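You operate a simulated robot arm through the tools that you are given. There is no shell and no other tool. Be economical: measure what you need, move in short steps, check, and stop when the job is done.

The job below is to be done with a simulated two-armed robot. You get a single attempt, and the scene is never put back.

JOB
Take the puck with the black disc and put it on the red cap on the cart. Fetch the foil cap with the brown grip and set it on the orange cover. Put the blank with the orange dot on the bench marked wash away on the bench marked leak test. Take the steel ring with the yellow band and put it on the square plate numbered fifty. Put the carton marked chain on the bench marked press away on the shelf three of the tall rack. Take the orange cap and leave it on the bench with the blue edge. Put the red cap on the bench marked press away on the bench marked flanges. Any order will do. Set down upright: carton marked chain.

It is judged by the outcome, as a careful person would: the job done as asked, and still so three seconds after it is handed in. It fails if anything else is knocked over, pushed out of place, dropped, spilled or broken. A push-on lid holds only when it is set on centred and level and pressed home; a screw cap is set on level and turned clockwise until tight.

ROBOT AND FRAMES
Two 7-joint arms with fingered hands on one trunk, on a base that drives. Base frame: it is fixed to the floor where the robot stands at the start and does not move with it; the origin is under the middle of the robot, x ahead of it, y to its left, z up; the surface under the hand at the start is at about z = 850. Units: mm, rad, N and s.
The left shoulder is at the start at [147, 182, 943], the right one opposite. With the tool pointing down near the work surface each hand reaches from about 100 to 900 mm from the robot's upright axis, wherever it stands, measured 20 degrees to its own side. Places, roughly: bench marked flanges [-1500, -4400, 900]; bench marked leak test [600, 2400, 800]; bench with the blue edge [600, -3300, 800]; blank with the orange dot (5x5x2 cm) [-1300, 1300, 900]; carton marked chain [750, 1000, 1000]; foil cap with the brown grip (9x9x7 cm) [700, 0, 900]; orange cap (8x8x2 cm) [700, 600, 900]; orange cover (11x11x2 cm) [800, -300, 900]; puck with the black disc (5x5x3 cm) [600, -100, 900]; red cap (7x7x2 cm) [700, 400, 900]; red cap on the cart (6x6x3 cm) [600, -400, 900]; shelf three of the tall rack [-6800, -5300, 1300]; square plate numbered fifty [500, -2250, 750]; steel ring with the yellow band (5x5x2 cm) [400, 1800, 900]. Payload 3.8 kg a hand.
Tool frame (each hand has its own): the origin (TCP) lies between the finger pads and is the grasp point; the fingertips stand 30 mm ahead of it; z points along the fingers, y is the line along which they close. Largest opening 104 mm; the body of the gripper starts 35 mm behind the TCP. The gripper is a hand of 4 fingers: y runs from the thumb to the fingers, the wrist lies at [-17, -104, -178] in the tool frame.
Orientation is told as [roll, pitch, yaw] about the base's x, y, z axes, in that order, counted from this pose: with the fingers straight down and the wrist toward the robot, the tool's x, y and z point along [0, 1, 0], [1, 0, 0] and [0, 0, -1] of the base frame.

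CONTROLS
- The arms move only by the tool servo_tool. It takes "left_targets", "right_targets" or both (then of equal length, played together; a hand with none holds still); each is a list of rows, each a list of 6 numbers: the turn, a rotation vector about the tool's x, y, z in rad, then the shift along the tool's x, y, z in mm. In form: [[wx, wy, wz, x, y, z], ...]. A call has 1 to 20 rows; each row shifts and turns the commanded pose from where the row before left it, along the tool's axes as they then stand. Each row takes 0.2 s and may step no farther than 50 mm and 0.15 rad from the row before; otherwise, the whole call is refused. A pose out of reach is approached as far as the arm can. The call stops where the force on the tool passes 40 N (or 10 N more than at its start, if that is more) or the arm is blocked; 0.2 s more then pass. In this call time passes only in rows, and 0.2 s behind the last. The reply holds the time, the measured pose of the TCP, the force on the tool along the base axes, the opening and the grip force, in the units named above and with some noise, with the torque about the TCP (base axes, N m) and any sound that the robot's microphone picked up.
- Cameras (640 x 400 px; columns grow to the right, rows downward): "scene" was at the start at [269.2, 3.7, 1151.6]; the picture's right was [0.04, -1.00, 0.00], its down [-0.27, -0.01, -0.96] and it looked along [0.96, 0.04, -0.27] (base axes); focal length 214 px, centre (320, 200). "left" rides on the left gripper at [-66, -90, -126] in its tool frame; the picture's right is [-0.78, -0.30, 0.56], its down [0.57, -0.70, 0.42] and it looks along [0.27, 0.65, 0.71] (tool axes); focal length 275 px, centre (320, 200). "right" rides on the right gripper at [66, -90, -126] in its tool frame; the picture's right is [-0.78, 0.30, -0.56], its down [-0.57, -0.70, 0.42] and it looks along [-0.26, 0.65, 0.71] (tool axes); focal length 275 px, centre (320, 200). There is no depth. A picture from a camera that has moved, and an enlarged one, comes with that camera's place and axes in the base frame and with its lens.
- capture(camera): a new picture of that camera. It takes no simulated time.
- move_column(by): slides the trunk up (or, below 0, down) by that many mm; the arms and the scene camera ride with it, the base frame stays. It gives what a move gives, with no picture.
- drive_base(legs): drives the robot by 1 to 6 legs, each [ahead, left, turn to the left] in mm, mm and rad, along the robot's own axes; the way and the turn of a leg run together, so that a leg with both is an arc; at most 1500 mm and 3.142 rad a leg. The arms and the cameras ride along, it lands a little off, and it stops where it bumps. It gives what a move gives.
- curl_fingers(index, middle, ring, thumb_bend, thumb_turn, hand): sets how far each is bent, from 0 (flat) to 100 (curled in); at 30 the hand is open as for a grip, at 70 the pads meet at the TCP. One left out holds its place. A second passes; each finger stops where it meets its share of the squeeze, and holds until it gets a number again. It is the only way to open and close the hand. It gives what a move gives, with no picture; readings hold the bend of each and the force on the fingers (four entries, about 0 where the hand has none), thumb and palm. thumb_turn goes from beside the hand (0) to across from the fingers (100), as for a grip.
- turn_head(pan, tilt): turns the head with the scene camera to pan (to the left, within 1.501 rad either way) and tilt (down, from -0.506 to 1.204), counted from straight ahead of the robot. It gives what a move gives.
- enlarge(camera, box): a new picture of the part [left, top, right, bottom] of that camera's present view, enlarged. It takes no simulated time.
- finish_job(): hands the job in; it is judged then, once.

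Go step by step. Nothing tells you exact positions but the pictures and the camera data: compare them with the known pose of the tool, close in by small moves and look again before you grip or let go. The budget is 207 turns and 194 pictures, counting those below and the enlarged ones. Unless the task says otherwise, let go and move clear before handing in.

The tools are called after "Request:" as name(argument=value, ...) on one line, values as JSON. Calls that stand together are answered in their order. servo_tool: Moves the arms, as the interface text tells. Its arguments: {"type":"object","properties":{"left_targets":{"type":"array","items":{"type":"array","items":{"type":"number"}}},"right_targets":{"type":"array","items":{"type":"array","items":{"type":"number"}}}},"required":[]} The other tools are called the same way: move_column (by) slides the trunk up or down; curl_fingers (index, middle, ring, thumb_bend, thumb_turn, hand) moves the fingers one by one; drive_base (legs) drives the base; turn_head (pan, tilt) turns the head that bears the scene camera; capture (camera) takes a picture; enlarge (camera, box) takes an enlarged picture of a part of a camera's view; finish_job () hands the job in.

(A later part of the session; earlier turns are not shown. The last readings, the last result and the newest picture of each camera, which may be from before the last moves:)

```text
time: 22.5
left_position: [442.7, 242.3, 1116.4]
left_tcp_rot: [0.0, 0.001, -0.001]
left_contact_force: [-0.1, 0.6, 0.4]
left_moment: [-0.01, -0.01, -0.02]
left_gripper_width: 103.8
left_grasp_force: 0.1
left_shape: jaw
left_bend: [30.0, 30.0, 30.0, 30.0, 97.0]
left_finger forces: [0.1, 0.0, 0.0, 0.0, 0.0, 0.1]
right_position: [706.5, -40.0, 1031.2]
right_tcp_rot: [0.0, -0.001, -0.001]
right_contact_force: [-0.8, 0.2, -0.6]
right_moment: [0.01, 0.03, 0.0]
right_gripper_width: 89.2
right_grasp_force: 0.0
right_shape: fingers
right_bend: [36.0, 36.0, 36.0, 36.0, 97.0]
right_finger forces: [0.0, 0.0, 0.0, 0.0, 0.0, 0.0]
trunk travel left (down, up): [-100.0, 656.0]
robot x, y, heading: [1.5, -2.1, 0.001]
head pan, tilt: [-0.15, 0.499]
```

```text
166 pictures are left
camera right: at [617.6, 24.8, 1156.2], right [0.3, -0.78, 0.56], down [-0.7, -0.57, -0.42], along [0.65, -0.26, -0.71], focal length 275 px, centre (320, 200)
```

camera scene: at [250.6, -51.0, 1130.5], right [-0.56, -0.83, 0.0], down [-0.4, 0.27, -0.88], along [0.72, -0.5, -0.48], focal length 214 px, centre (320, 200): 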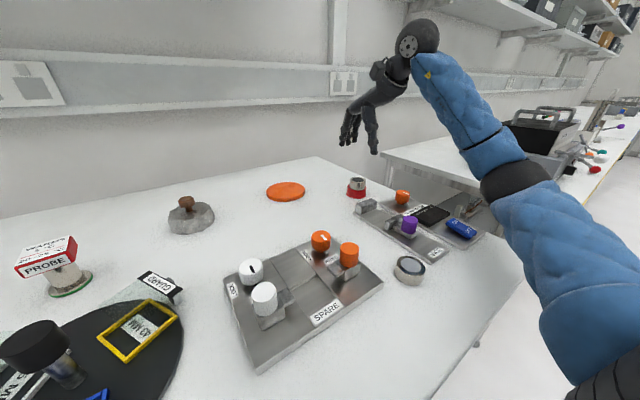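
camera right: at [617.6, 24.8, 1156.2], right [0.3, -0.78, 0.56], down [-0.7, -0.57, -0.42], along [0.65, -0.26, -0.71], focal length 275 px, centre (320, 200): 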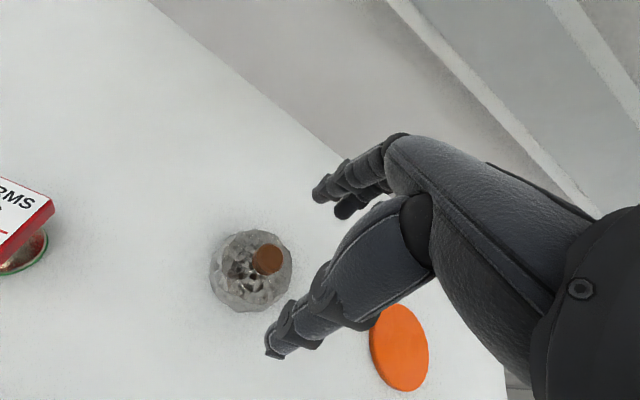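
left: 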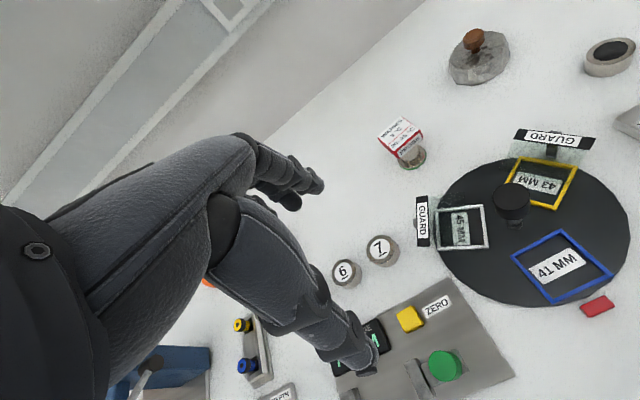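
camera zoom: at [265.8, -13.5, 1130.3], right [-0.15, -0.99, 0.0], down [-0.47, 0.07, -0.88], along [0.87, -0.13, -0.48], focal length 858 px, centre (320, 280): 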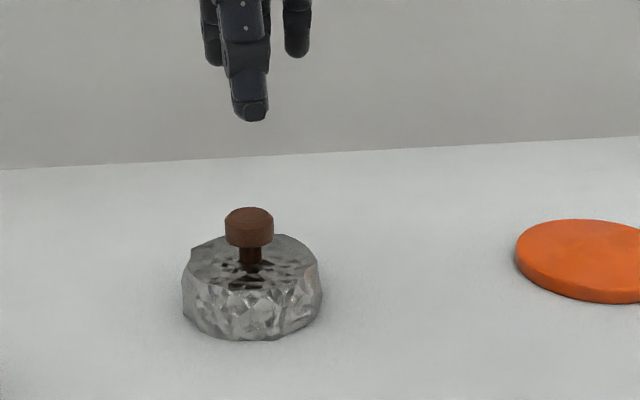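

The foil cap's knob is about 29 mm wide at [739,-39], its top near z=913. I'll pre-curl the hand, move above it and check.

Request:
curl_fingers(hand="right", index=46, middle=46, ring=46, thumb_bend=46)

Request:
servo_tool(right_targets=[[0, 0, 0, 0, 16, 0], [0, 0, 0, 0, 16, 30], [0, 0, 0, 0, 0, 41]])

Request:
enlarge(camera="scene", box=[240, 130, 400, 230])

Request:
enlarge(camera="right", box=[180, 140, 440, 350])

```text
time: 23.5
left_position: [442.1, 240.9, 1116.4]
left_tcp_rot: [0.0, 0.0, 0.0]
left_contact_force: [0.2, 0.3, 0.5]
left_moment: [-0.02, -0.01, 0.0]
left_gripper_width: 103.8
left_grasp_force: 0.1
left_shape: jaw
left_bend: [30.0, 30.0, 30.0, 30.0, 97.0]
left_finger forces: [0.0, 0.0, 0.1, 0.0, 0.0, 0.1]
right_position: [709.1, -40.9, 1029.9]
right_tcp_rot: [0.0, 0.001, 0.0]
right_contact_force: [0.4, -0.8, -0.3]
right_moment: [-0.04, 0.01, -0.03]
right_gripper_width: 64.7
right_grasp_force: 0.2
right_shape: fingers
right_bend: [46.0, 46.0, 46.0, 46.0, 97.0]
right_finger forces: [0.0, 0.0, 0.0, 0.1, 0.1, 0.1]
trunk travel left (down, up): [-100.0, 656.0]
robot x, y, heading: [2.0, -2.6, -0.0]
head pan, tilt: [-0.15, 0.499]
```

```text
time: 24.3
left_position: [442.6, 241.0, 1116.8]
left_tcp_rot: [0.001, 0.002, -0.001]
left_contact_force: [-0.9, 0.4, -0.3]
left_moment: [0.02, -0.01, 0.01]
left_gripper_width: 103.6
left_grasp_force: 0.0
left_shape: jaw
left_bend: [30.0, 30.0, 30.0, 30.0, 97.0]
left_finger forces: [0.0, 0.1, 0.0, 0.0, 0.1, 0.0]
right_position: [738.1, -39.9, 956.1]
right_tcp_rot: [0.001, 0.001, 0.0]
right_contact_force: [0.1, -0.3, 0.7]
right_moment: [-0.01, -0.01, 0.03]
right_gripper_width: 64.6
right_grasp_force: 0.1
right_shape: fingers
right_bend: [46.0, 46.0, 46.0, 46.0, 97.0]
right_finger forces: [0.0, 0.1, 0.1, 0.0, 0.1, 0.1]
trunk travel left (down, up): [-100.0, 656.0]
robot x, y, heading: [2.0, -0.6, 0.003]
head pan, tilt: [-0.15, 0.499]
```

```text
4.00 times, centred on (320, 180) of scene
camera zoom: at [266.2, -13.6, 1130.1], right [-0.15, -0.99, 0.0], down [-0.47, 0.07, -0.88], along [0.87, -0.13, -0.48], focal length 858 px, centre (320, 280)
```

zoom: 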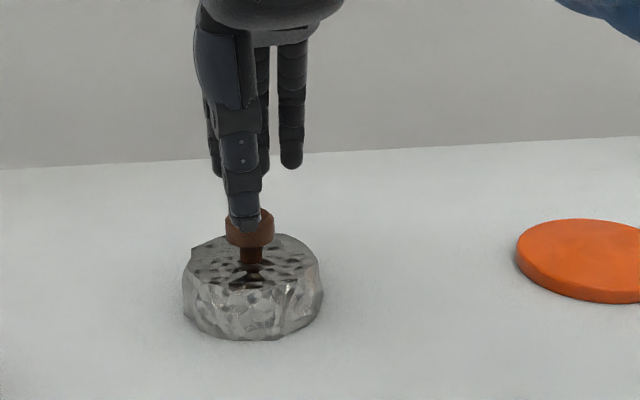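

```text
1.90 times, centred on (310, 245) of right
camera zoom: at [648.8, 26.0, 1082.5], right [0.3, -0.78, 0.56], down [-0.7, -0.57, -0.42], along [0.65, -0.27, -0.71], focal length 524 px, centre (339, 114)
```

zoom: 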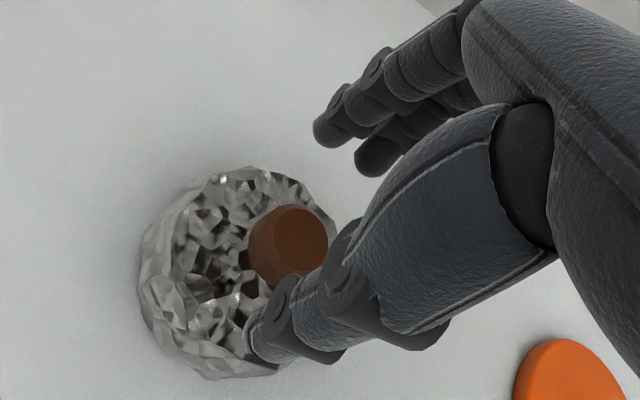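

The hand lines up within 2 mm. I'll descend to z=924 and grip the knob.

Request:
servo_tool(right_targets=[[0, 0, 0, -2, 2, 16], [0, 0, 0, 0, 0, 16]])

Request:
curl_fingers(hand="right", index=75, middle=75, ring=75, thumb_bend=75)

Request:
enlarge(camera="scene", box=[240, 130, 400, 230])

Request:
enlarge(camera="right", box=[180, 140, 440, 350])

```text
time: 24.9
left_position: [441.8, 241.8, 1117.7]
left_tcp_rot: [-0.001, -0.002, 0.0]
left_contact_force: [0.3, 0.4, 0.6]
left_moment: [-0.03, -0.01, -0.02]
left_gripper_width: 103.8
left_grasp_force: 0.1
left_shape: jaw
left_bend: [30.0, 30.0, 30.0, 30.0, 97.0]
left_finger forces: [0.0, 0.0, 0.0, 0.0, 0.0, 0.0]
right_position: [741.1, -44.7, 924.9]
right_tcp_rot: [-0.001, -0.001, 0.0]
right_contact_force: [0.5, 0.8, 1.3]
right_moment: [-0.03, 0.01, -0.02]
right_gripper_width: 64.4
right_grasp_force: 0.1
right_shape: fingers
right_bend: [46.0, 46.0, 46.0, 46.0, 97.0]
right_finger forces: [0.1, 0.0, 0.0, 0.0, 0.1, 0.1]
trunk travel left (down, up): [-100.0, 656.0]
robot x, y, heading: [1.1, -1.6, -0.004]
head pan, tilt: [-0.15, 0.499]
```

```text
time: 25.9
left_position: [441.8, 241.7, 1116.7]
left_tcp_rot: [0.0, -0.001, -0.001]
left_contact_force: [-0.4, -0.8, 0.3]
left_moment: [0.02, 0.01, -0.02]
left_gripper_width: 103.7
left_grasp_force: 0.1
left_shape: jaw
left_bend: [30.0, 30.0, 30.0, 30.0, 97.0]
left_finger forces: [0.1, 0.0, 0.0, 0.1, 0.0, 0.0]
right_position: [740.4, -43.6, 926.1]
right_tcp_rot: [0.0, 0.001, -0.002]
right_contact_force: [-0.9, -1.0, 3.9]
right_moment: [0.08, 0.22, 0.03]
right_gripper_width: 22.7
right_grasp_force: 17.9
right_shape: fingers
right_bend: [72.0, 73.0, 75.0, 62.0, 95.0]
right_finger forces: [10.4, 8.0, 0.0, 0.0, 17.7, 0.0]
trunk travel left (down, up): [-100.0, 656.0]
robot x, y, heading: [-0.5, -1.3, 0.003]
head pan, tilt: [-0.15, 0.499]
```

```text
4.00 times, centred on (320, 180) of scene
camera zoom: at [265.4, -13.5, 1130.4], right [-0.15, -0.99, 0.0], down [-0.47, 0.07, -0.88], along [0.87, -0.13, -0.48], focal length 858 px, centre (320, 280)
```

zoom: 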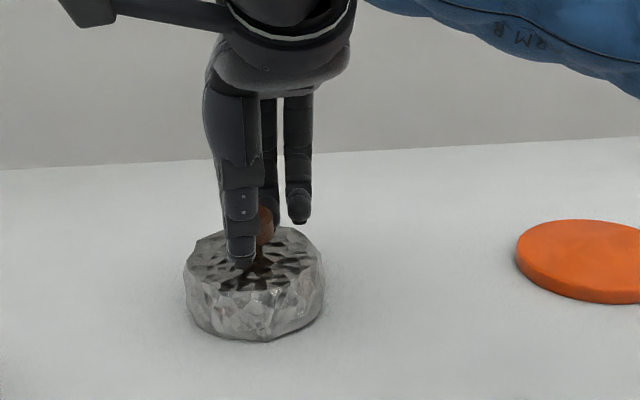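

```text
1.90 times, centred on (310, 245) of right
camera zoom: at [650.8, 22.9, 1051.6], right [0.3, -0.78, 0.56], down [-0.7, -0.57, -0.43], along [0.65, -0.26, -0.71], focal length 524 px, centre (339, 114)
```

zoom: 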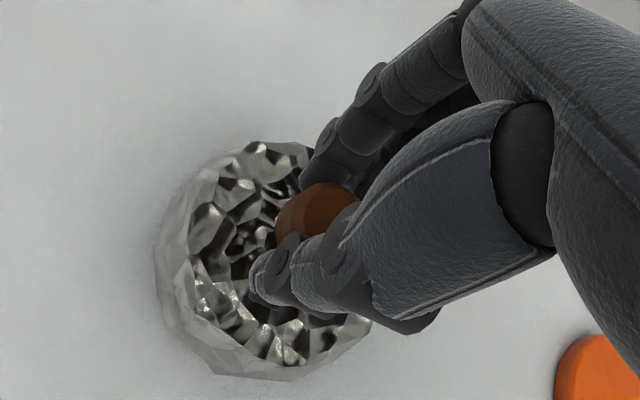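

The knob is pinched at 18 N. I'll lift a little and check that it hangs level.

Request:
servo_tool(right_targets=[[0, 0, 0, 0, 0, -15], [0, 0, 0, 0, 0, -30]])

Request:
enlarge(camera="scene", box=[240, 110, 400, 210])

```text
time: 26.5
left_position: [442.0, 242.4, 1116.5]
left_tcp_rot: [0.0, 0.0, 0.0]
left_contact_force: [0.4, 0.3, 0.6]
left_moment: [0.01, 0.01, -0.01]
left_gripper_width: 103.8
left_grasp_force: 0.0
left_shape: jaw
left_bend: [30.0, 30.0, 30.0, 30.0, 97.0]
left_finger forces: [0.1, 0.0, 0.0, 0.0, 0.0, 0.1]
right_position: [740.8, -41.9, 969.9]
right_tcp_rot: [0.0, 0.0, 0.0]
right_contact_force: [-0.8, 0.5, -0.2]
right_moment: [0.01, 0.01, 0.0]
right_gripper_width: 22.8
right_grasp_force: 19.0
right_shape: fingers
right_bend: [73.0, 73.0, 75.0, 62.0, 94.0]
right_finger forces: [11.3, 8.4, 0.1, 0.0, 18.7, 0.1]
trunk travel left (down, up): [-100.0, 656.0]
robot x, y, heading: [3.2, 2.4, -0.003]
head pan, tilt: [-0.15, 0.499]
```

```text
4.00 times, centred on (320, 160) of scene
camera zoom: at [265.5, -13.3, 1130.4], right [-0.15, -0.99, 0.0], down [-0.47, 0.07, -0.88], along [0.87, -0.13, -0.48], focal length 858 px, centre (320, 360)
```

zoom: 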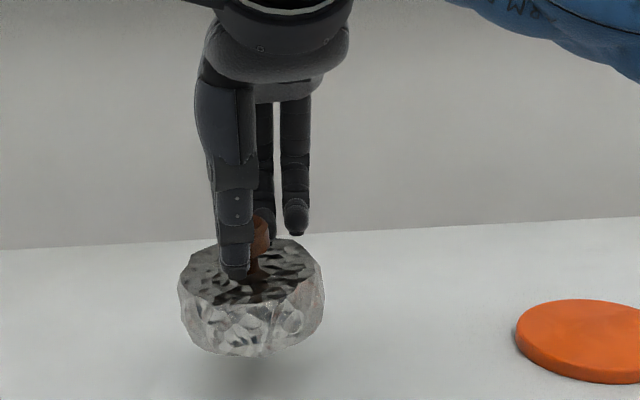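

It hangs level. I'll carry it over the orange cover near [745,-275].

Request:
servo_tool(right_targets=[[0, 0, 0, 0, 0, -25], [0, 0, 0, -46, 1, 0], [0, 0, 0, -46, 1, 0], [0, 0, 0, -46, 1, 0], [0, 0, 0, -46, 1, 0], [0, 0, 0, -46, 0, 0]])

Request:
turn_head(pan=-0.4, tilt=0.5)

Request:
enlarge(camera="scene", box=[240, 110, 400, 210])

Request:
enlarge(camera="right", box=[140, 140, 440, 350])

```text
time: 27.9
left_position: [441.9, 241.3, 1116.1]
left_tcp_rot: [0.0, 0.001, 0.0]
left_contact_force: [-0.2, 0.6, -0.4]
left_moment: [-0.01, 0.0, 0.01]
left_gripper_width: 103.6
left_grasp_force: 0.1
left_shape: jaw
left_bend: [30.0, 30.0, 30.0, 30.0, 97.0]
left_finger forces: [0.0, 0.0, 0.0, 0.0, 0.0, 0.0]
right_position: [742.4, -272.6, 996.9]
right_tcp_rot: [0.0, 0.0, 0.001]
right_contact_force: [0.4, -0.5, 0.0]
right_moment: [0.02, 0.01, 0.01]
right_gripper_width: 22.3
right_grasp_force: 18.9
right_shape: fingers
right_bend: [73.0, 73.0, 75.0, 62.0, 94.0]
right_finger forces: [11.2, 8.4, 0.0, 0.0, 18.4, 0.0]
trunk travel left (down, up): [-100.0, 656.0]
robot x, y, heading: [-3.0, 4.8, 0.001]
head pan, tilt: [-0.15, 0.499]
```

```text
time: 28.6
left_position: [443.2, 241.7, 1117.1]
left_tcp_rot: [0.001, 0.0, 0.0]
left_contact_force: [0.1, 0.4, 0.1]
left_moment: [0.07, 0.02, -0.01]
left_gripper_width: 104.0
left_grasp_force: 0.0
left_shape: jaw
left_bend: [30.0, 30.0, 30.0, 30.0, 97.0]
left_finger forces: [0.0, 0.0, 0.0, 0.0, 0.1, 0.1]
right_position: [743.2, -272.4, 997.4]
right_tcp_rot: [0.001, 0.0, 0.0]
right_contact_force: [0.5, 0.4, -0.4]
right_moment: [0.04, 0.01, 0.02]
right_gripper_width: 22.6
right_grasp_force: 19.7
right_shape: fingers
right_bend: [73.0, 73.0, 75.0, 62.0, 94.0]
right_finger forces: [11.2, 8.4, 0.0, 0.0, 18.4, 0.0]
trunk travel left (down, up): [-100.0, 656.0]
robot x, y, heading: [-3.4, 2.0, -0.004]
head pan, tilt: [-0.4, 0.499]
```

```text
4.00 times, centred on (320, 160) of scene
camera zoom: at [259.7, -35.3, 1130.3], right [-0.39, -0.92, 0.0], down [-0.44, 0.19, -0.88], along [0.81, -0.34, -0.48], focal length 858 px, centre (320, 360)
```

zoom: 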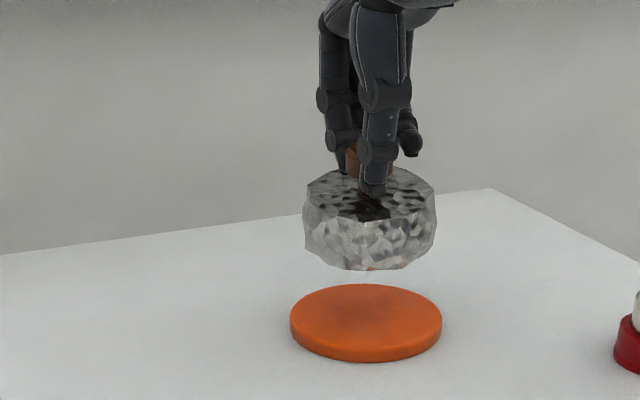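

```text
1.90 times, centred on (290, 245) of right
camera zoom: at [652.5, -206.1, 1122.6], right [0.3, -0.78, 0.56], down [-0.7, -0.57, -0.42], along [0.65, -0.27, -0.71], focal length 524 px, centre (377, 114)
```

zoom: 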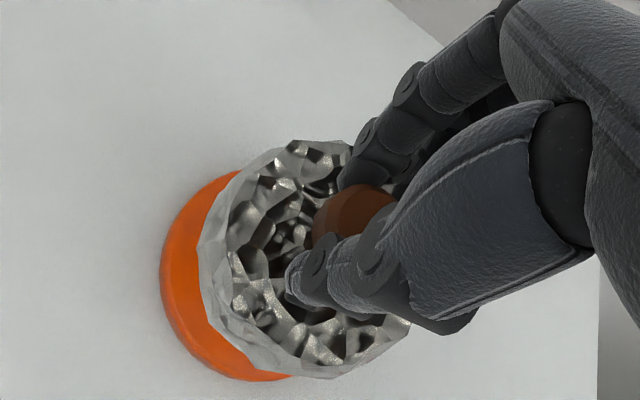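

The foil cap hangs centred over the cover. I'll lower it, slowly at the end.

Request:
servo_tool(right_targets=[[0, 0, 0, -1, 2, 20], [0, 0, 0, 0, 0, 20]])

Request:
servo_tool(right_targets=[[0, 0, 0, 0, 0, 3], [0, 0, 0, 0, 0, 3]])

Request:
enlarge(camera="scene", box=[240, 110, 400, 210])

```text
time: 29.2
left_position: [442.5, 242.6, 1117.5]
left_tcp_rot: [0.001, -0.001, 0.0]
left_contact_force: [-1.3, -0.5, -0.4]
left_moment: [0.01, 0.0, -0.02]
left_gripper_width: 103.8
left_grasp_force: 0.1
left_shape: jaw
left_bend: [30.0, 30.0, 30.0, 30.0, 97.0]
left_finger forces: [0.1, 0.0, 0.0, 0.1, 0.1, 0.1]
right_position: [747.7, -274.4, 958.1]
right_tcp_rot: [0.0, 0.001, 0.0]
right_contact_force: [1.0, -0.1, -0.3]
right_moment: [0.01, 0.01, 0.0]
right_gripper_width: 22.7
right_grasp_force: 19.0
right_shape: fingers
right_bend: [73.0, 73.0, 75.0, 62.0, 94.0]
right_finger forces: [11.2, 8.6, 0.1, 0.0, 18.5, 0.1]
trunk travel left (down, up): [-100.0, 656.0]
robot x, y, heading: [-1.9, -0.1, -0.001]
head pan, tilt: [-0.4, 0.499]
```

```text
time: 29.8
left_position: [441.9, 241.5, 1116.3]
left_tcp_rot: [0.0, 0.001, -0.001]
left_contact_force: [-0.3, -0.6, -0.3]
left_moment: [0.0, 0.0, -0.03]
left_gripper_width: 103.6
left_grasp_force: 0.0
left_shape: jaw
left_bend: [30.0, 30.0, 30.0, 30.0, 97.0]
left_finger forces: [0.1, 0.1, 0.0, 0.0, 0.0, 0.0]
right_position: [747.5, -274.0, 951.3]
right_tcp_rot: [0.0, -0.001, 0.001]
right_contact_force: [0.4, 0.3, 0.2]
right_moment: [0.02, 0.0, 0.02]
right_gripper_width: 22.7
right_grasp_force: 18.9
right_shape: fingers
right_bend: [73.0, 73.0, 75.0, 62.0, 94.0]
right_finger forces: [11.1, 8.5, 0.0, 0.1, 18.6, 0.1]
trunk travel left (down, up): [-100.0, 656.0]
robot x, y, heading: [-2.1, -3.9, -0.001]
head pan, tilt: [-0.4, 0.499]
```

```text
4.00 times, centred on (320, 160) of scene
camera zoom: at [259.7, -35.3, 1130.3], right [-0.39, -0.92, 0.0], down [-0.44, 0.19, -0.88], along [0.81, -0.34, -0.48], focal length 858 px, centre (320, 360)
```

zoom: 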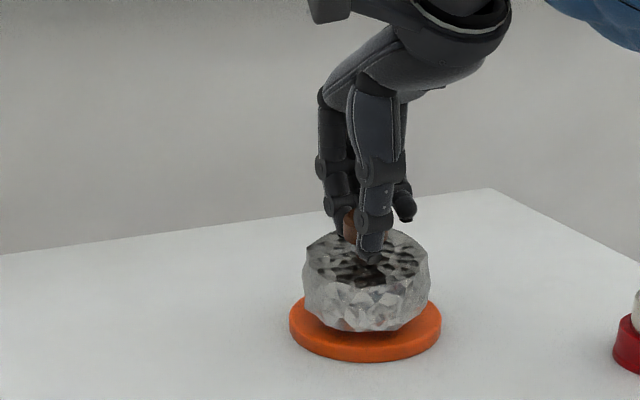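

Request:
servo_tool(right_targets=[[0, 0, 0, 0, 0, 2], [0, 0, 0, 0, 0, 2], [0, 0, 0, 0, 0, 1]])

Request:
enlarge(camera="scene", box=[240, 110, 400, 210])

Request:
enlarge(camera="right", box=[140, 140, 440, 350])

```text
time: 30.6
left_position: [442.4, 242.0, 1116.3]
left_tcp_rot: [0.0, 0.0, 0.001]
left_contact_force: [0.4, 0.6, -0.1]
left_moment: [0.02, 0.04, 0.01]
left_gripper_width: 103.5
left_grasp_force: 0.0
left_shape: jaw
left_bend: [30.0, 30.0, 30.0, 30.0, 97.0]
left_finger forces: [0.0, 0.0, 0.0, 0.1, 0.1, 0.1]
right_position: [747.1, -273.0, 945.5]
right_tcp_rot: [0.001, 0.002, 0.001]
right_contact_force: [0.3, 0.1, -0.3]
right_moment: [0.03, -0.02, 0.0]
right_gripper_width: 22.7
right_grasp_force: 19.3
right_shape: fingers
right_bend: [73.0, 73.0, 75.0, 62.0, 94.0]
right_finger forces: [11.3, 8.5, 0.1, 0.1, 18.6, 0.0]
trunk travel left (down, up): [-100.0, 656.0]
robot x, y, heading: [-1.8, 0.0, -0.001]
head pan, tilt: [-0.4, 0.499]
```

```text
4.00 times, centred on (320, 160) of scene
camera zoom: at [259.7, -35.3, 1130.3], right [-0.39, -0.92, 0.0], down [-0.44, 0.19, -0.88], along [0.81, -0.34, -0.48], focal length 858 px, centre (320, 360)
```

zoom: 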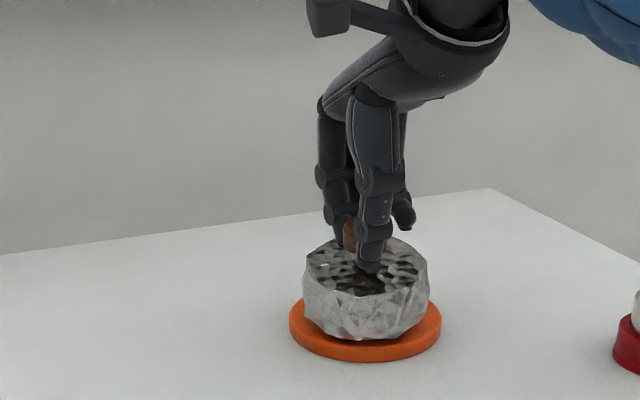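

```text
1.90 times, centred on (290, 245) of right
camera zoom: at [657.1, -207.4, 1071.4], right [0.3, -0.78, 0.56], down [-0.7, -0.57, -0.42], along [0.65, -0.27, -0.71], focal length 524 px, centre (377, 114)
```

zoom: 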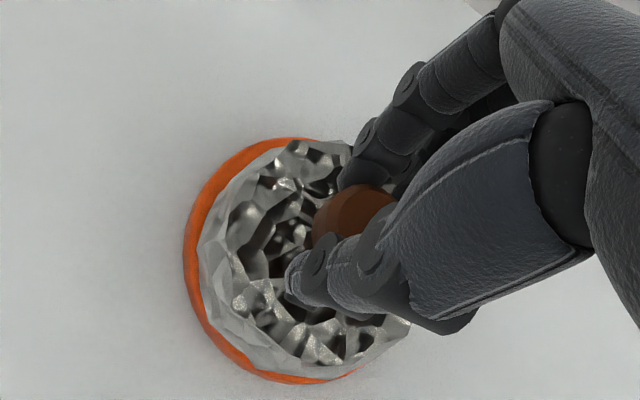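

Centred; still just above. I'll continue down.

Request:
servo_tool(right_targets=[[0, 0, 0, 0, 0, 1], [0, 0, 0, 0, 0, 1]])

Request:
servo_tool(right_targets=[[0, 0, 0, 0, 0, 1], [0, 0, 0, 0, 0, 1]])

Request:
enlarge(camera="scene", box=[240, 110, 400, 210])

```text
time: 31.2
left_position: [441.5, 241.9, 1116.0]
left_tcp_rot: [0.001, 0.001, 0.001]
left_contact_force: [-0.1, -0.1, 0.0]
left_moment: [-0.02, 0.01, 0.01]
left_gripper_width: 103.6
left_grasp_force: 0.0
left_shape: jaw
left_bend: [30.0, 30.0, 30.0, 30.0, 97.0]
left_finger forces: [0.0, 0.1, 0.1, 0.1, 0.1, 0.0]
right_position: [747.5, -273.2, 944.3]
right_tcp_rot: [0.001, 0.002, -0.001]
right_contact_force: [0.4, -0.6, -0.6]
right_moment: [0.01, 0.01, 0.01]
right_gripper_width: 22.8
right_grasp_force: 19.4
right_shape: fingers
right_bend: [73.0, 73.0, 75.0, 62.0, 94.0]
right_finger forces: [11.3, 8.4, 0.0, 0.0, 18.6, 0.0]
trunk travel left (down, up): [-100.0, 656.0]
robot x, y, heading: [2.2, 2.9, -0.002]
head pan, tilt: [-0.4, 0.499]
```

```text
time: 31.8
left_position: [442.8, 242.2, 1116.6]
left_tcp_rot: [0.0, 0.0, 0.001]
left_contact_force: [0.3, 0.5, -0.2]
left_moment: [-0.01, 0.0, 0.03]
left_gripper_width: 103.7
left_grasp_force: 0.1
left_shape: jaw
left_bend: [30.0, 30.0, 30.0, 30.0, 97.0]
left_finger forces: [0.0, 0.0, 0.0, 0.0, 0.1, 0.0]
right_position: [747.1, -273.7, 941.8]
right_tcp_rot: [0.0, 0.001, -0.002]
right_contact_force: [-0.4, 0.3, 0.1]
right_moment: [-0.01, 0.03, 0.0]
right_gripper_width: 22.5
right_grasp_force: 19.7
right_shape: fingers
right_bend: [73.0, 73.0, 75.0, 62.0, 94.0]
right_finger forces: [11.2, 8.5, 0.1, 0.0, 18.5, 0.0]
trunk travel left (down, up): [-100.0, 656.0]
robot x, y, heading: [1.3, -2.1, -0.002]
head pan, tilt: [-0.4, 0.499]
```

```text
4.00 times, centred on (320, 160) of scene
camera zoom: at [259.7, -35.3, 1130.3], right [-0.39, -0.92, 0.0], down [-0.44, 0.19, -0.88], along [0.81, -0.34, -0.48], focal length 858 px, centre (320, 360)
```

zoom: 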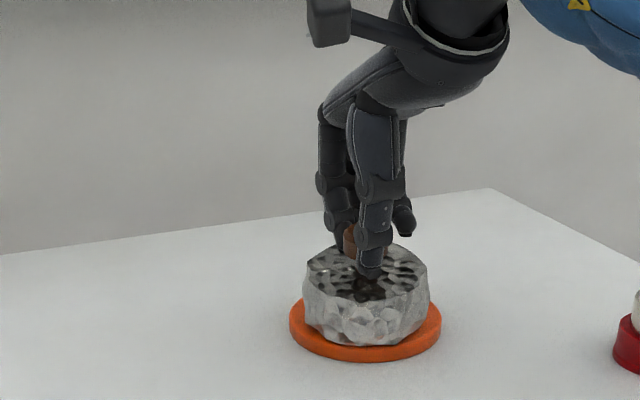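

Request:
servo_tool(right_targets=[[0, 0, 0, 0, 0, 1], [0, 0, 0, 0, 0, 1]])

Request:
enlarge(camera="scene", box=[290, 150, 370, 210])

```text
time: 32.4
left_position: [442.3, 241.3, 1117.2]
left_tcp_rot: [0.0, 0.0, 0.001]
left_contact_force: [0.5, 0.5, 0.3]
left_moment: [0.0, 0.01, -0.01]
left_gripper_width: 103.8
left_grasp_force: 0.0
left_shape: jaw
left_bend: [30.0, 30.0, 30.0, 30.0, 97.0]
left_finger forces: [0.0, 0.1, 0.0, 0.1, 0.0, 0.0]
right_position: [746.7, -273.6, 939.1]
right_tcp_rot: [0.001, 0.0, 0.001]
right_contact_force: [0.7, -0.6, 1.3]
right_moment: [0.02, 0.1, 0.01]
right_gripper_width: 22.6
right_grasp_force: 18.9
right_shape: fingers
right_bend: [73.0, 73.0, 75.0, 62.0, 94.0]
right_finger forces: [11.2, 8.5, 0.0, 0.1, 18.2, 0.0]
trunk travel left (down, up): [-100.0, 656.0]
robot x, y, heading: [2.6, 5.2, 0.004]
head pan, tilt: [-0.4, 0.499]
```

```text
6.67 times, centred on (330, 180) of scene
camera zoom: at [259.5, -35.3, 1130.4], right [-0.39, -0.92, 0.0], down [-0.44, 0.19, -0.88], along [0.81, -0.34, -0.48], focal length 1430 px, centre (253, 333)
```

zoom: 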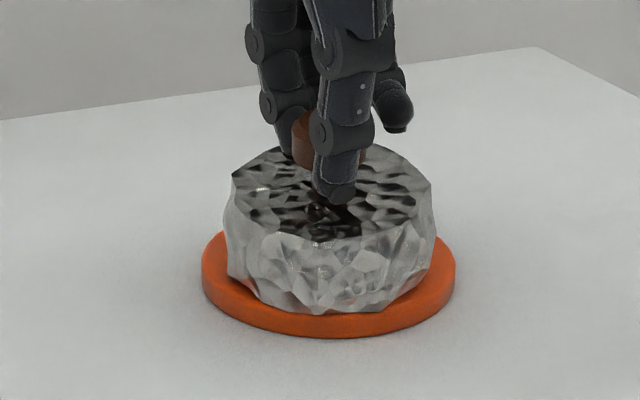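

Contact at z≈939. I'll release and lift clear.

Request:
curl_fingers(hand="right", index=60, middle=60, ring=60, thumb_bend=52)

Request:
curl_fingers(hand="right", index=44, middle=44, ring=44, thumb_bend=44)

Request:
servo_tool(right_targets=[[0, 0, 0, 0, 0, -10], [0, 0, 0, 0, 0, -30], [0, 0, 0, 0, 0, -45], [0, 0, 0, 0, 0, -45]])

Request:
capture(camera="scene")

```text
time: 33.4
left_position: [442.3, 241.5, 1115.4]
left_tcp_rot: [0.0, -0.001, 0.0]
left_contact_force: [0.0, -0.1, 0.1]
left_moment: [0.0, -0.01, -0.02]
left_gripper_width: 103.6
left_grasp_force: 0.1
left_shape: jaw
left_bend: [30.0, 30.0, 30.0, 30.0, 97.0]
left_finger forces: [0.0, 0.0, 0.0, 0.0, 0.1, 0.0]
right_position: [748.1, -274.4, 937.9]
right_tcp_rot: [0.0, 0.0, -0.001]
right_contact_force: [-0.2, 0.5, -0.1]
right_moment: [-0.01, 0.0, -0.01]
right_gripper_width: 37.5
right_grasp_force: 0.0
right_shape: fingers
right_bend: [60.0, 60.0, 60.0, 52.0, 97.0]
right_finger forces: [0.0, 0.0, 0.0, 0.0, 0.0, 0.1]
trunk travel left (down, up): [-100.0, 656.0]
robot x, y, heading: [-1.4, 0.6, 0.002]
head pan, tilt: [-0.4, 0.499]
```

```text
time: 34.4
left_position: [442.9, 241.8, 1117.2]
left_tcp_rot: [0.0, -0.001, 0.0]
left_contact_force: [-0.2, 0.3, 0.2]
left_moment: [0.0, 0.0, 0.0]
left_gripper_width: 103.6
left_grasp_force: 0.1
left_shape: jaw
left_bend: [30.0, 30.0, 30.0, 30.0, 97.0]
left_finger forces: [0.0, 0.0, 0.0, 0.0, 0.1, 0.0]
right_position: [748.0, -273.6, 939.3]
right_tcp_rot: [0.0, 0.001, -0.002]
right_contact_force: [0.1, 0.6, 0.7]
right_moment: [0.01, 0.01, 0.02]
right_gripper_width: 68.8
right_grasp_force: 0.0
right_shape: fingers
right_bend: [44.0, 44.0, 44.0, 44.0, 97.0]
right_finger forces: [0.0, 0.0, 0.1, 0.0, 0.0, 0.0]
trunk travel left (down, up): [-100.0, 656.0]
robot x, y, heading: [-1.3, -1.3, 0.002]
head pan, tilt: [-0.4, 0.499]
```

```text
time: 35.4
left_position: [441.8, 241.9, 1117.0]
left_tcp_rot: [0.001, 0.001, 0.0]
left_contact_force: [0.1, 0.2, 1.2]
left_moment: [0.0, 0.0, 0.0]
left_gripper_width: 103.7
left_grasp_force: 0.1
left_shape: jaw
left_bend: [30.0, 30.0, 30.0, 30.0, 97.0]
left_finger forces: [0.1, 0.1, 0.0, 0.1, 0.0, 0.0]
right_position: [747.8, -272.2, 1068.7]
right_tcp_rot: [0.002, -0.001, 0.0]
right_contact_force: [-0.3, -0.4, -0.2]
right_moment: [0.04, 0.01, -0.01]
right_gripper_width: 68.8
right_grasp_force: 0.0
right_shape: fingers
right_bend: [44.0, 44.0, 44.0, 44.0, 97.0]
right_finger forces: [0.0, 0.1, 0.0, 0.0, 0.2, 0.0]
trunk travel left (down, up): [-100.0, 656.0]
robot x, y, heading: [0.4, 1.9, 0.003]
head pan, tilt: [-0.4, 0.499]
```

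```text
153 pictures are left
camera scene: at [259.1, -34.8, 1130.6], right [-0.39, -0.92, 0.0], down [-0.44, 0.19, -0.88], along [0.81, -0.34, -0.48], focal length 214 px, centre (320, 200)
```

scene: 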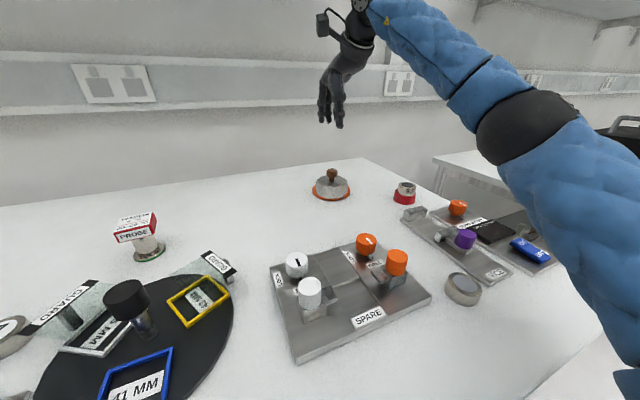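

Both right-side jobs look good. Next I'll fetch the orange and red caps to the left, so I'll drive 350 mm left with hands held high and look.

Request:
drive_base(legs=[[0, 350, 0]])

Request:
turn_head(pan=0.35, tilt=0.55)

Request:
capture(camera="scene")

```text
time: 37.7
left_position: [444.1, 584.8, 1116.0]
left_tcp_rot: [0.0, 0.0, -0.004]
left_contact_force: [0.6, 0.4, 0.0]
left_moment: [0.0, -0.03, 0.01]
left_gripper_width: 103.4
left_grasp_force: 0.1
left_shape: jaw
left_bend: [30.0, 30.0, 30.0, 30.0, 97.0]
left_finger forces: [0.1, 0.0, 0.0, 0.1, 0.0, 0.1]
right_position: [747.8, 68.5, 1069.3]
right_tcp_rot: [0.001, -0.001, -0.002]
right_contact_force: [-0.4, -1.1, -0.7]
right_moment: [0.02, 0.0, 0.01]
right_gripper_width: 68.8
right_grasp_force: 0.0
right_shape: fingers
right_bend: [44.0, 44.0, 44.0, 44.0, 97.0]
right_finger forces: [0.1, 0.0, 0.1, 0.1, 0.1, 0.0]
trunk travel left (down, up): [-100.0, 656.0]
robot x, y, heading: [3.4, 342.5, -0.002]
head pan, tilt: [-0.4, 0.499]
```

```text
time: 38.8
left_position: [443.8, 585.7, 1117.0]
left_tcp_rot: [0.001, 0.001, -0.002]
left_contact_force: [0.0, -0.6, -0.6]
left_moment: [-0.02, 0.01, 0.01]
left_gripper_width: 103.6
left_grasp_force: 0.0
left_shape: jaw
left_bend: [30.0, 30.0, 30.0, 30.0, 97.0]
left_finger forces: [0.1, 0.0, 0.0, 0.1, 0.1, 0.0]
right_position: [746.6, 68.5, 1069.5]
right_tcp_rot: [0.002, -0.001, 0.0]
right_contact_force: [0.9, -0.3, 0.8]
right_moment: [-0.03, 0.0, 0.01]
right_gripper_width: 69.1
right_grasp_force: 0.0
right_shape: fingers
right_bend: [44.0, 44.0, 44.0, 44.0, 97.0]
right_finger forces: [0.0, 0.0, 0.1, 0.0, 0.0, 0.0]
trunk travel left (down, up): [-100.0, 656.0]
robot x, y, heading: [0.8, 345.1, -0.005]
head pan, tilt: [0.351, 0.55]
```

```text
152 pictures are left
camera scene: at [260.7, 374.5, 1125.7], right [0.34, -0.94, 0.0], down [-0.49, -0.18, -0.85], along [0.8, 0.29, -0.52], focal length 214 px, centre (320, 200)
```

scene: 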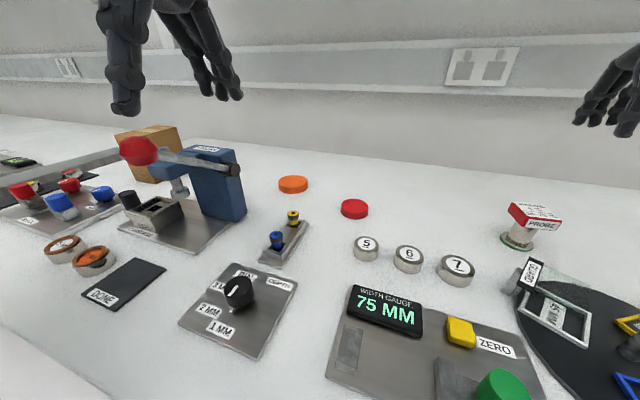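

The orange cap is at about [709,615] and the red cap at [652,439]. I'll open the right hand fully and bring each hand above its cap.

Request:
curl_fingers(hand="right", index=30, middle=30, ring=30, thumb_bend=30)

Request:
servo_tool(left_targets=[[0, 0, 0, 3.6, 33, 10], [0, 0, 0, 3.6, 33, 10], [0, 0, 0, 3.6, 33, 20], [0, 0, 0, 3.6, 33, 20], [0, 0, 0, 3.6, 33, 25], [0, 0, 0, 3.6, 33, 25], [0, 0, 0, 3.6, 33, 27], [0, 0, 0, 3.6, 33, 30]], right_targets=[[0, 0, 0, 46, -12, 10], [0, 0, 0, 46, -12, 10], [0, 0, 0, 46, -12, 10], [0, 0, 0, 46, -12, 10], [0, 0, 0, 46, -12, 14], [0, 0, 0, 46, -12, 15], [0, 0, 0, 46, -12, 20], [0, 0, 0, 46, -12, 20]])

Request:
capture(camera="scene")

Request:
capture(camera="left")

Request:
capture(camera="right")

```text
time: 39.8
left_position: [443.4, 584.7, 1115.9]
left_tcp_rot: [-0.001, 0.001, -0.001]
left_contact_force: [0.0, 0.7, 1.0]
left_moment: [0.01, 0.01, 0.0]
left_gripper_width: 103.9
left_grasp_force: 0.0
left_shape: jaw
left_bend: [30.0, 30.0, 30.0, 30.0, 97.0]
left_finger forces: [0.0, 0.0, 0.0, 0.1, 0.1, 0.0]
right_position: [747.6, 69.1, 1069.1]
right_tcp_rot: [0.0, 0.0, -0.003]
right_contact_force: [0.1, 0.3, 0.2]
right_moment: [0.02, 0.01, 0.0]
right_gripper_width: 104.1
right_grasp_force: 0.0
right_shape: fingers
right_bend: [30.0, 30.0, 30.0, 30.0, 97.0]
right_finger forces: [0.0, 0.0, 0.1, 0.0, 0.0, 0.0]
trunk travel left (down, up): [-100.0, 656.0]
robot x, y, heading: [4.6, 346.1, 0.001]
head pan, tilt: [0.351, 0.55]
```

```text
refused: row 7 steps farther than a row can; nothing moved
```

```text
151 pictures are left
camera scene: at [260.7, 374.6, 1125.7], right [0.34, -0.94, 0.0], down [-0.49, -0.18, -0.85], along [0.8, 0.29, -0.52], focal length 214 px, centre (320, 200)
```

scene: 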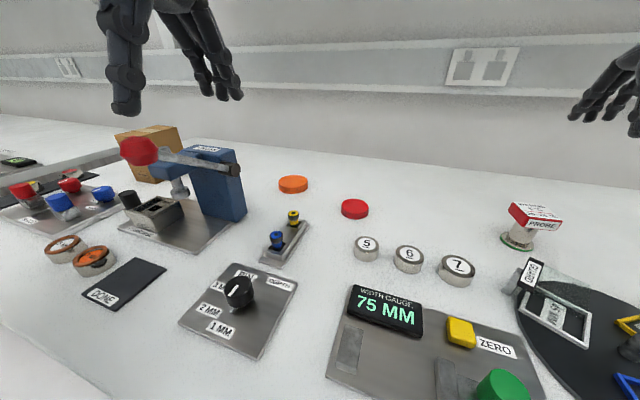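

```text
150 pictures are left
camera left: at [353.3, 518.9, 1242.5], right [-0.3, -0.78, -0.56], down [-0.7, 0.57, -0.42], along [0.65, 0.26, -0.71], focal length 275 px, centre (320, 200)
```

left: 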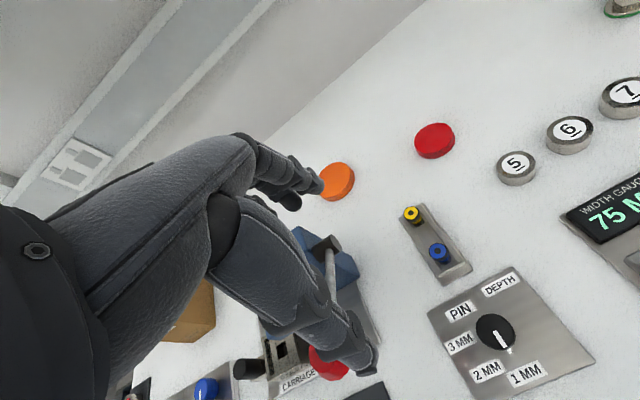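

```text
149 pictures are left
camera right: at [657.4, 134.8, 1194.6], right [0.29, -0.78, 0.56], down [-0.7, -0.57, -0.42], along [0.65, -0.27, -0.71], focal length 275 px, centre (320, 200)
```

right: 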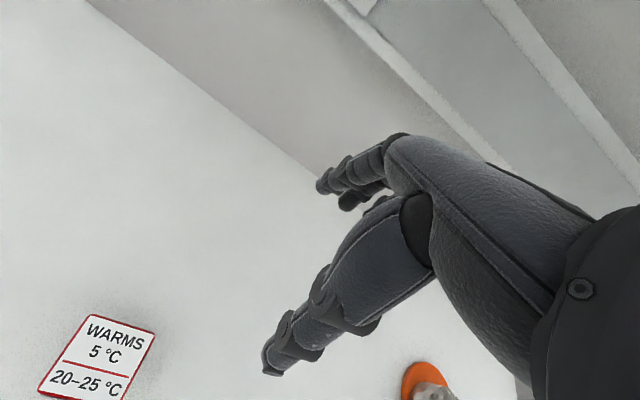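

The step was a little too big; I'll repeat it with smaller rows.

Request:
servo_tool(left_targets=[[0, 0, 0, 3, 30, 0], [0, 0, 0, 3, 30, 0], [0, 0, 0, 3, 30, 20], [0, 0, 0, 3, 30, 20], [0, 0, 0, 3, 30, 25], [0, 0, 0, 3, 30, 25], [0, 0, 0, 3, 30, 27], [0, 0, 0, 3, 30, 25], [0, 0, 0, 3, 24, 25]], right_targets=[[0, 0, 0, 41, -11, 10], [0, 0, 0, 41, -11, 10], [0, 0, 0, 41, -11, 10], [0, 0, 0, 41, -11, 10], [0, 0, 0, 41, -11, 14], [0, 0, 0, 41, -11, 15], [0, 0, 0, 41, -11, 15], [0, 0, 0, 41, -10, 15], [0, 0, 0, 41, -9, 15]])

Request:
capture(camera="scene")

Request:
capture(camera="left")

Request:
capture(camera="right")

```text
time: 42.0
left_position: [692.2, 664.3, 970.1]
left_tcp_rot: [-0.006, -0.041, 0.067]
left_contact_force: [0.9, 0.5, -0.9]
left_moment: [0.02, 0.01, 0.01]
left_gripper_width: 104.0
left_grasp_force: 0.1
left_shape: jaw
left_bend: [30.0, 30.0, 30.0, 30.0, 97.0]
left_finger forces: [0.1, 0.1, 0.1, 0.1, 0.0, 0.0]
right_position: [642.3, 469.2, 955.7]
right_tcp_rot: [0.001, -0.004, 0.029]
right_contact_force: [-0.3, 0.2, 0.0]
right_moment: [-0.07, -0.05, -0.04]
right_gripper_width: 104.5
right_grasp_force: 0.1
right_shape: fingers
right_bend: [30.0, 30.0, 30.0, 30.0, 97.0]
right_finger forces: [0.0, 0.0, 0.0, 0.1, 0.0, 0.0]
trunk travel left (down, up): [-100.0, 656.0]
robot x, y, heading: [0.3, 358.2, 0.03]
head pan, tilt: [0.351, 0.55]
stopped in row 9 (left hand): the arm was blocked; the commanded pose is now the measured one
```

```text
148 pictures are left
camera scene: at [253.0, 392.8, 1125.8], right [0.37, -0.93, 0.0], down [-0.48, -0.19, -0.86], along [0.8, 0.32, -0.52], focal length 214 px, centre (320, 200)
```

scene: 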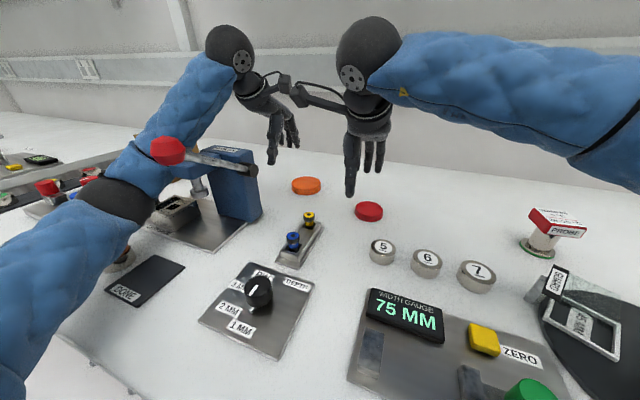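

```text
147 pictures are left
camera left: at [602.4, 592.7, 1094.1], right [-0.22, -0.8, -0.56], down [-0.72, 0.52, -0.46], along [0.66, 0.31, -0.69], focal length 275 px, centre (320, 200)
```

left: 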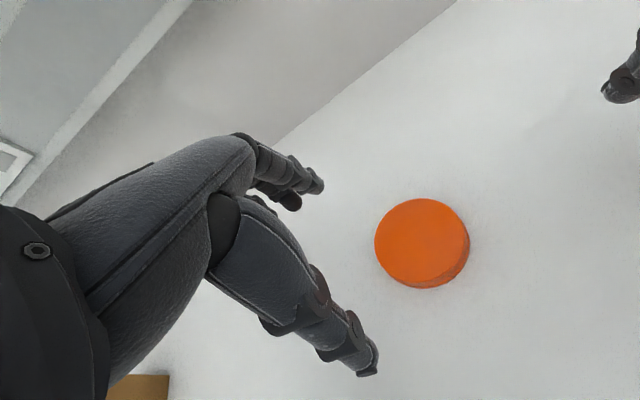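

```text
146 pictures are left
camera right: at [550.0, 532.1, 1082.2], right [0.32, -0.77, 0.56], down [-0.68, -0.59, -0.43], along [0.66, -0.25, -0.71], focal length 275 px, centre (320, 200)
```

right: 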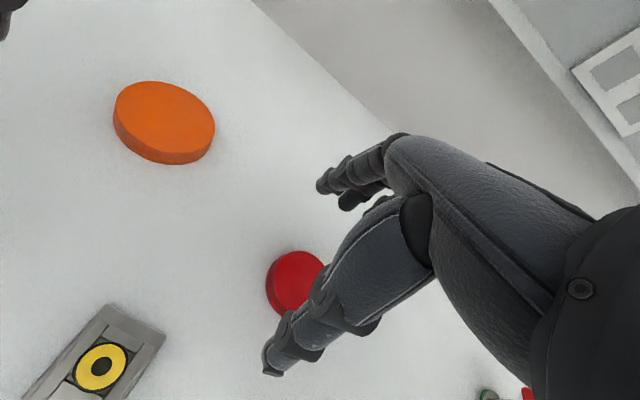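

The left arm was blocked and the base was nudged slightly; I suspect the forearm met the press lever. I'll look closely before moving anything.

Request:
enlarge(camera="scene", box=[60, 100, 300, 260])

Request:
enlarge(camera="scene", box=[200, 10, 440, 170])

```text
2.50 times, centred on (180, 180) of scene
camera zoom: at [253.0, 392.8, 1125.8], right [0.37, -0.93, 0.0], down [-0.48, -0.19, -0.86], along [0.8, 0.32, -0.52], focal length 536 px, centre (670, 250)
```

zoom: 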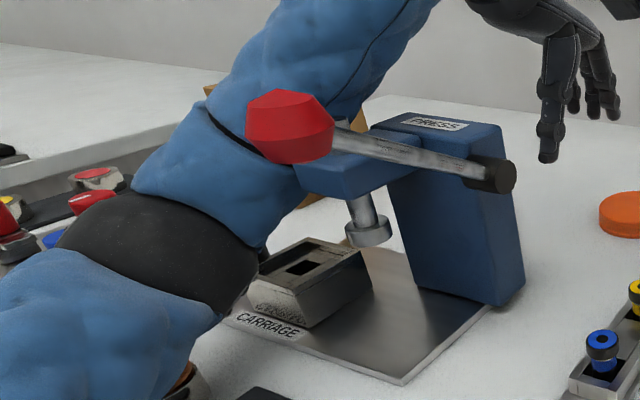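

```text
2.50 times, centred on (320, 90) of scene
camera zoom: at [253.0, 392.8, 1125.8], right [0.37, -0.93, 0.0], down [-0.48, -0.19, -0.86], along [0.8, 0.32, -0.52], focal length 536 px, centre (320, 475)
```

zoom: 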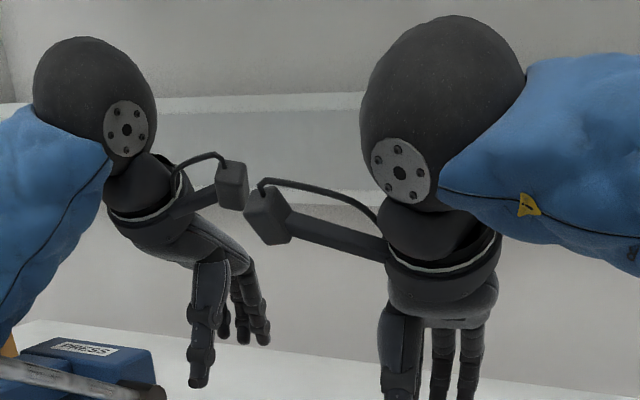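

The left forearm lies against the press head. I'll back the left arm out along its own path, moving the right hand a bit aside.

Request:
servo_tool(left_targets=[[0, 0, 0, -2, -12, -12], [0, 0, 0, -2, -12, -13], [0, 0, 0, -3, -30, -25], [0, 0, 0, -3, -30, -27]], right_targets=[[0, 0, 0, -10, 0, 0], [0, 0, 0, -10, 0, 0], [0, 0, 0, -10, 0, 0], [0, 0, 0, -10, 0, 0]])

Request:
capture(camera="scene")

```text
time: 43.0
left_position: [617.0, 636.7, 1039.5]
left_tcp_rot: [0.0, -0.028, 0.047]
left_contact_force: [0.0, -0.8, -0.5]
left_moment: [0.02, 0.01, -0.01]
left_gripper_width: 103.9
left_grasp_force: 0.0
left_shape: jaw
left_bend: [30.0, 30.0, 30.0, 30.0, 97.0]
left_finger forces: [0.0, 0.1, 0.0, 0.0, 0.0, 0.0]
right_position: [652.0, 423.3, 956.1]
right_tcp_rot: [-0.001, 0.0, 0.022]
right_contact_force: [0.4, 0.2, -0.6]
right_moment: [0.0, -0.01, -0.01]
right_gripper_width: 104.3
right_grasp_force: 0.0
right_shape: fingers
right_bend: [30.0, 30.0, 30.0, 30.0, 97.0]
right_finger forces: [0.0, 0.1, 0.1, 0.1, 0.0, 0.0]
trunk travel left (down, up): [-100.0, 656.0]
robot x, y, heading: [4.6, 351.4, 0.023]
head pan, tilt: [0.351, 0.55]
```

```text
143 pictures are left
camera scene: at [261.4, 390.3, 1125.8], right [0.36, -0.93, 0.0], down [-0.48, -0.19, -0.85], along [0.8, 0.31, -0.52], focal length 214 px, centre (320, 200)
```

scene: 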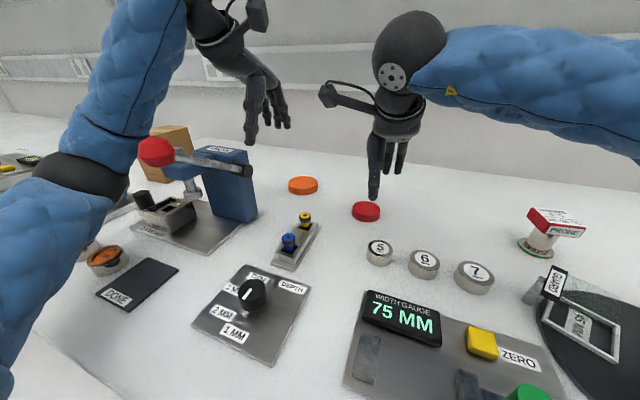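

The press is clear again and looks unmoved. I'll bring the left arm home and use the right hand, yawed left, for the orange cap.

Request:
servo_tool(left_targets=[[0, 0, 0, -3, -30, -25], [0, 0, 0, -3, -30, -25], [0, 0, 0, -3, -30, -20], [0, 0, 0, -3, -30, -10], [0, 0, 0, -3, -30, 0], [0, 0, 0, 0, -30, 0]], right_targets=[[0, 0, -0.13, 0, 0, -5], [0, 0, -0.13, 0, 0, -5], [0, 0, -0.13, 0, 0, -5], [0, 0, -0.13, 0, 0, 0], [0, 0, -0.13, 0, 0, 0], [0, 0, -0.13, 0, 0, 0]])

Request:
capture(camera="scene")

Request:
capture(camera="right")

```text
time: 44.4
left_position: [434.8, 618.0, 1114.3]
left_tcp_rot: [-0.002, -0.027, 0.053]
left_contact_force: [-0.5, 0.1, -0.6]
left_moment: [0.0, 0.02, 0.01]
left_gripper_width: 103.9
left_grasp_force: 0.1
left_shape: jaw
left_bend: [30.0, 30.0, 30.0, 30.0, 97.0]
left_finger forces: [0.1, 0.1, 0.0, 0.0, 0.0, 0.1]
right_position: [652.5, 427.3, 970.9]
right_tcp_rot: [0.001, 0.002, 0.809]
right_contact_force: [-0.5, 0.0, -0.3]
right_moment: [-0.01, 0.03, -0.02]
right_gripper_width: 104.5
right_grasp_force: 0.0
right_shape: fingers
right_bend: [30.0, 30.0, 30.0, 30.0, 97.0]
right_finger forces: [0.0, 0.0, 0.1, 0.0, 0.0, 0.0]
trunk travel left (down, up): [-100.0, 656.0]
robot x, y, heading: [1.1, 357.0, 0.023]
head pan, tilt: [0.351, 0.55]
```

```text
142 pictures are left
camera scene: at [261.5, 391.8, 1126.0], right [0.37, -0.93, 0.0], down [-0.49, -0.19, -0.85], along [0.79, 0.31, -0.52], focal length 214 px, centre (320, 200)
```

scene: 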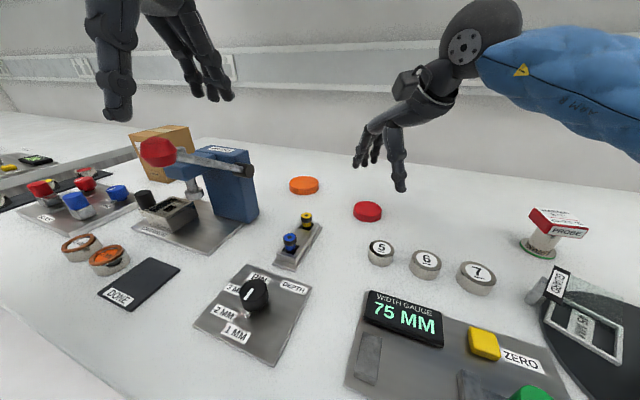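

```text
141 pictures are left
camera right: at [542.0, 407.0, 1096.3], right [0.77, -0.32, 0.56], down [-0.07, -0.9, -0.42], along [0.64, 0.29, -0.72], focal length 275 px, centre (320, 200)
```

right: 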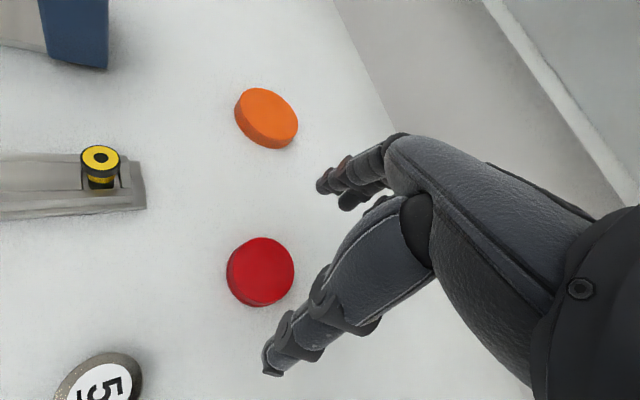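

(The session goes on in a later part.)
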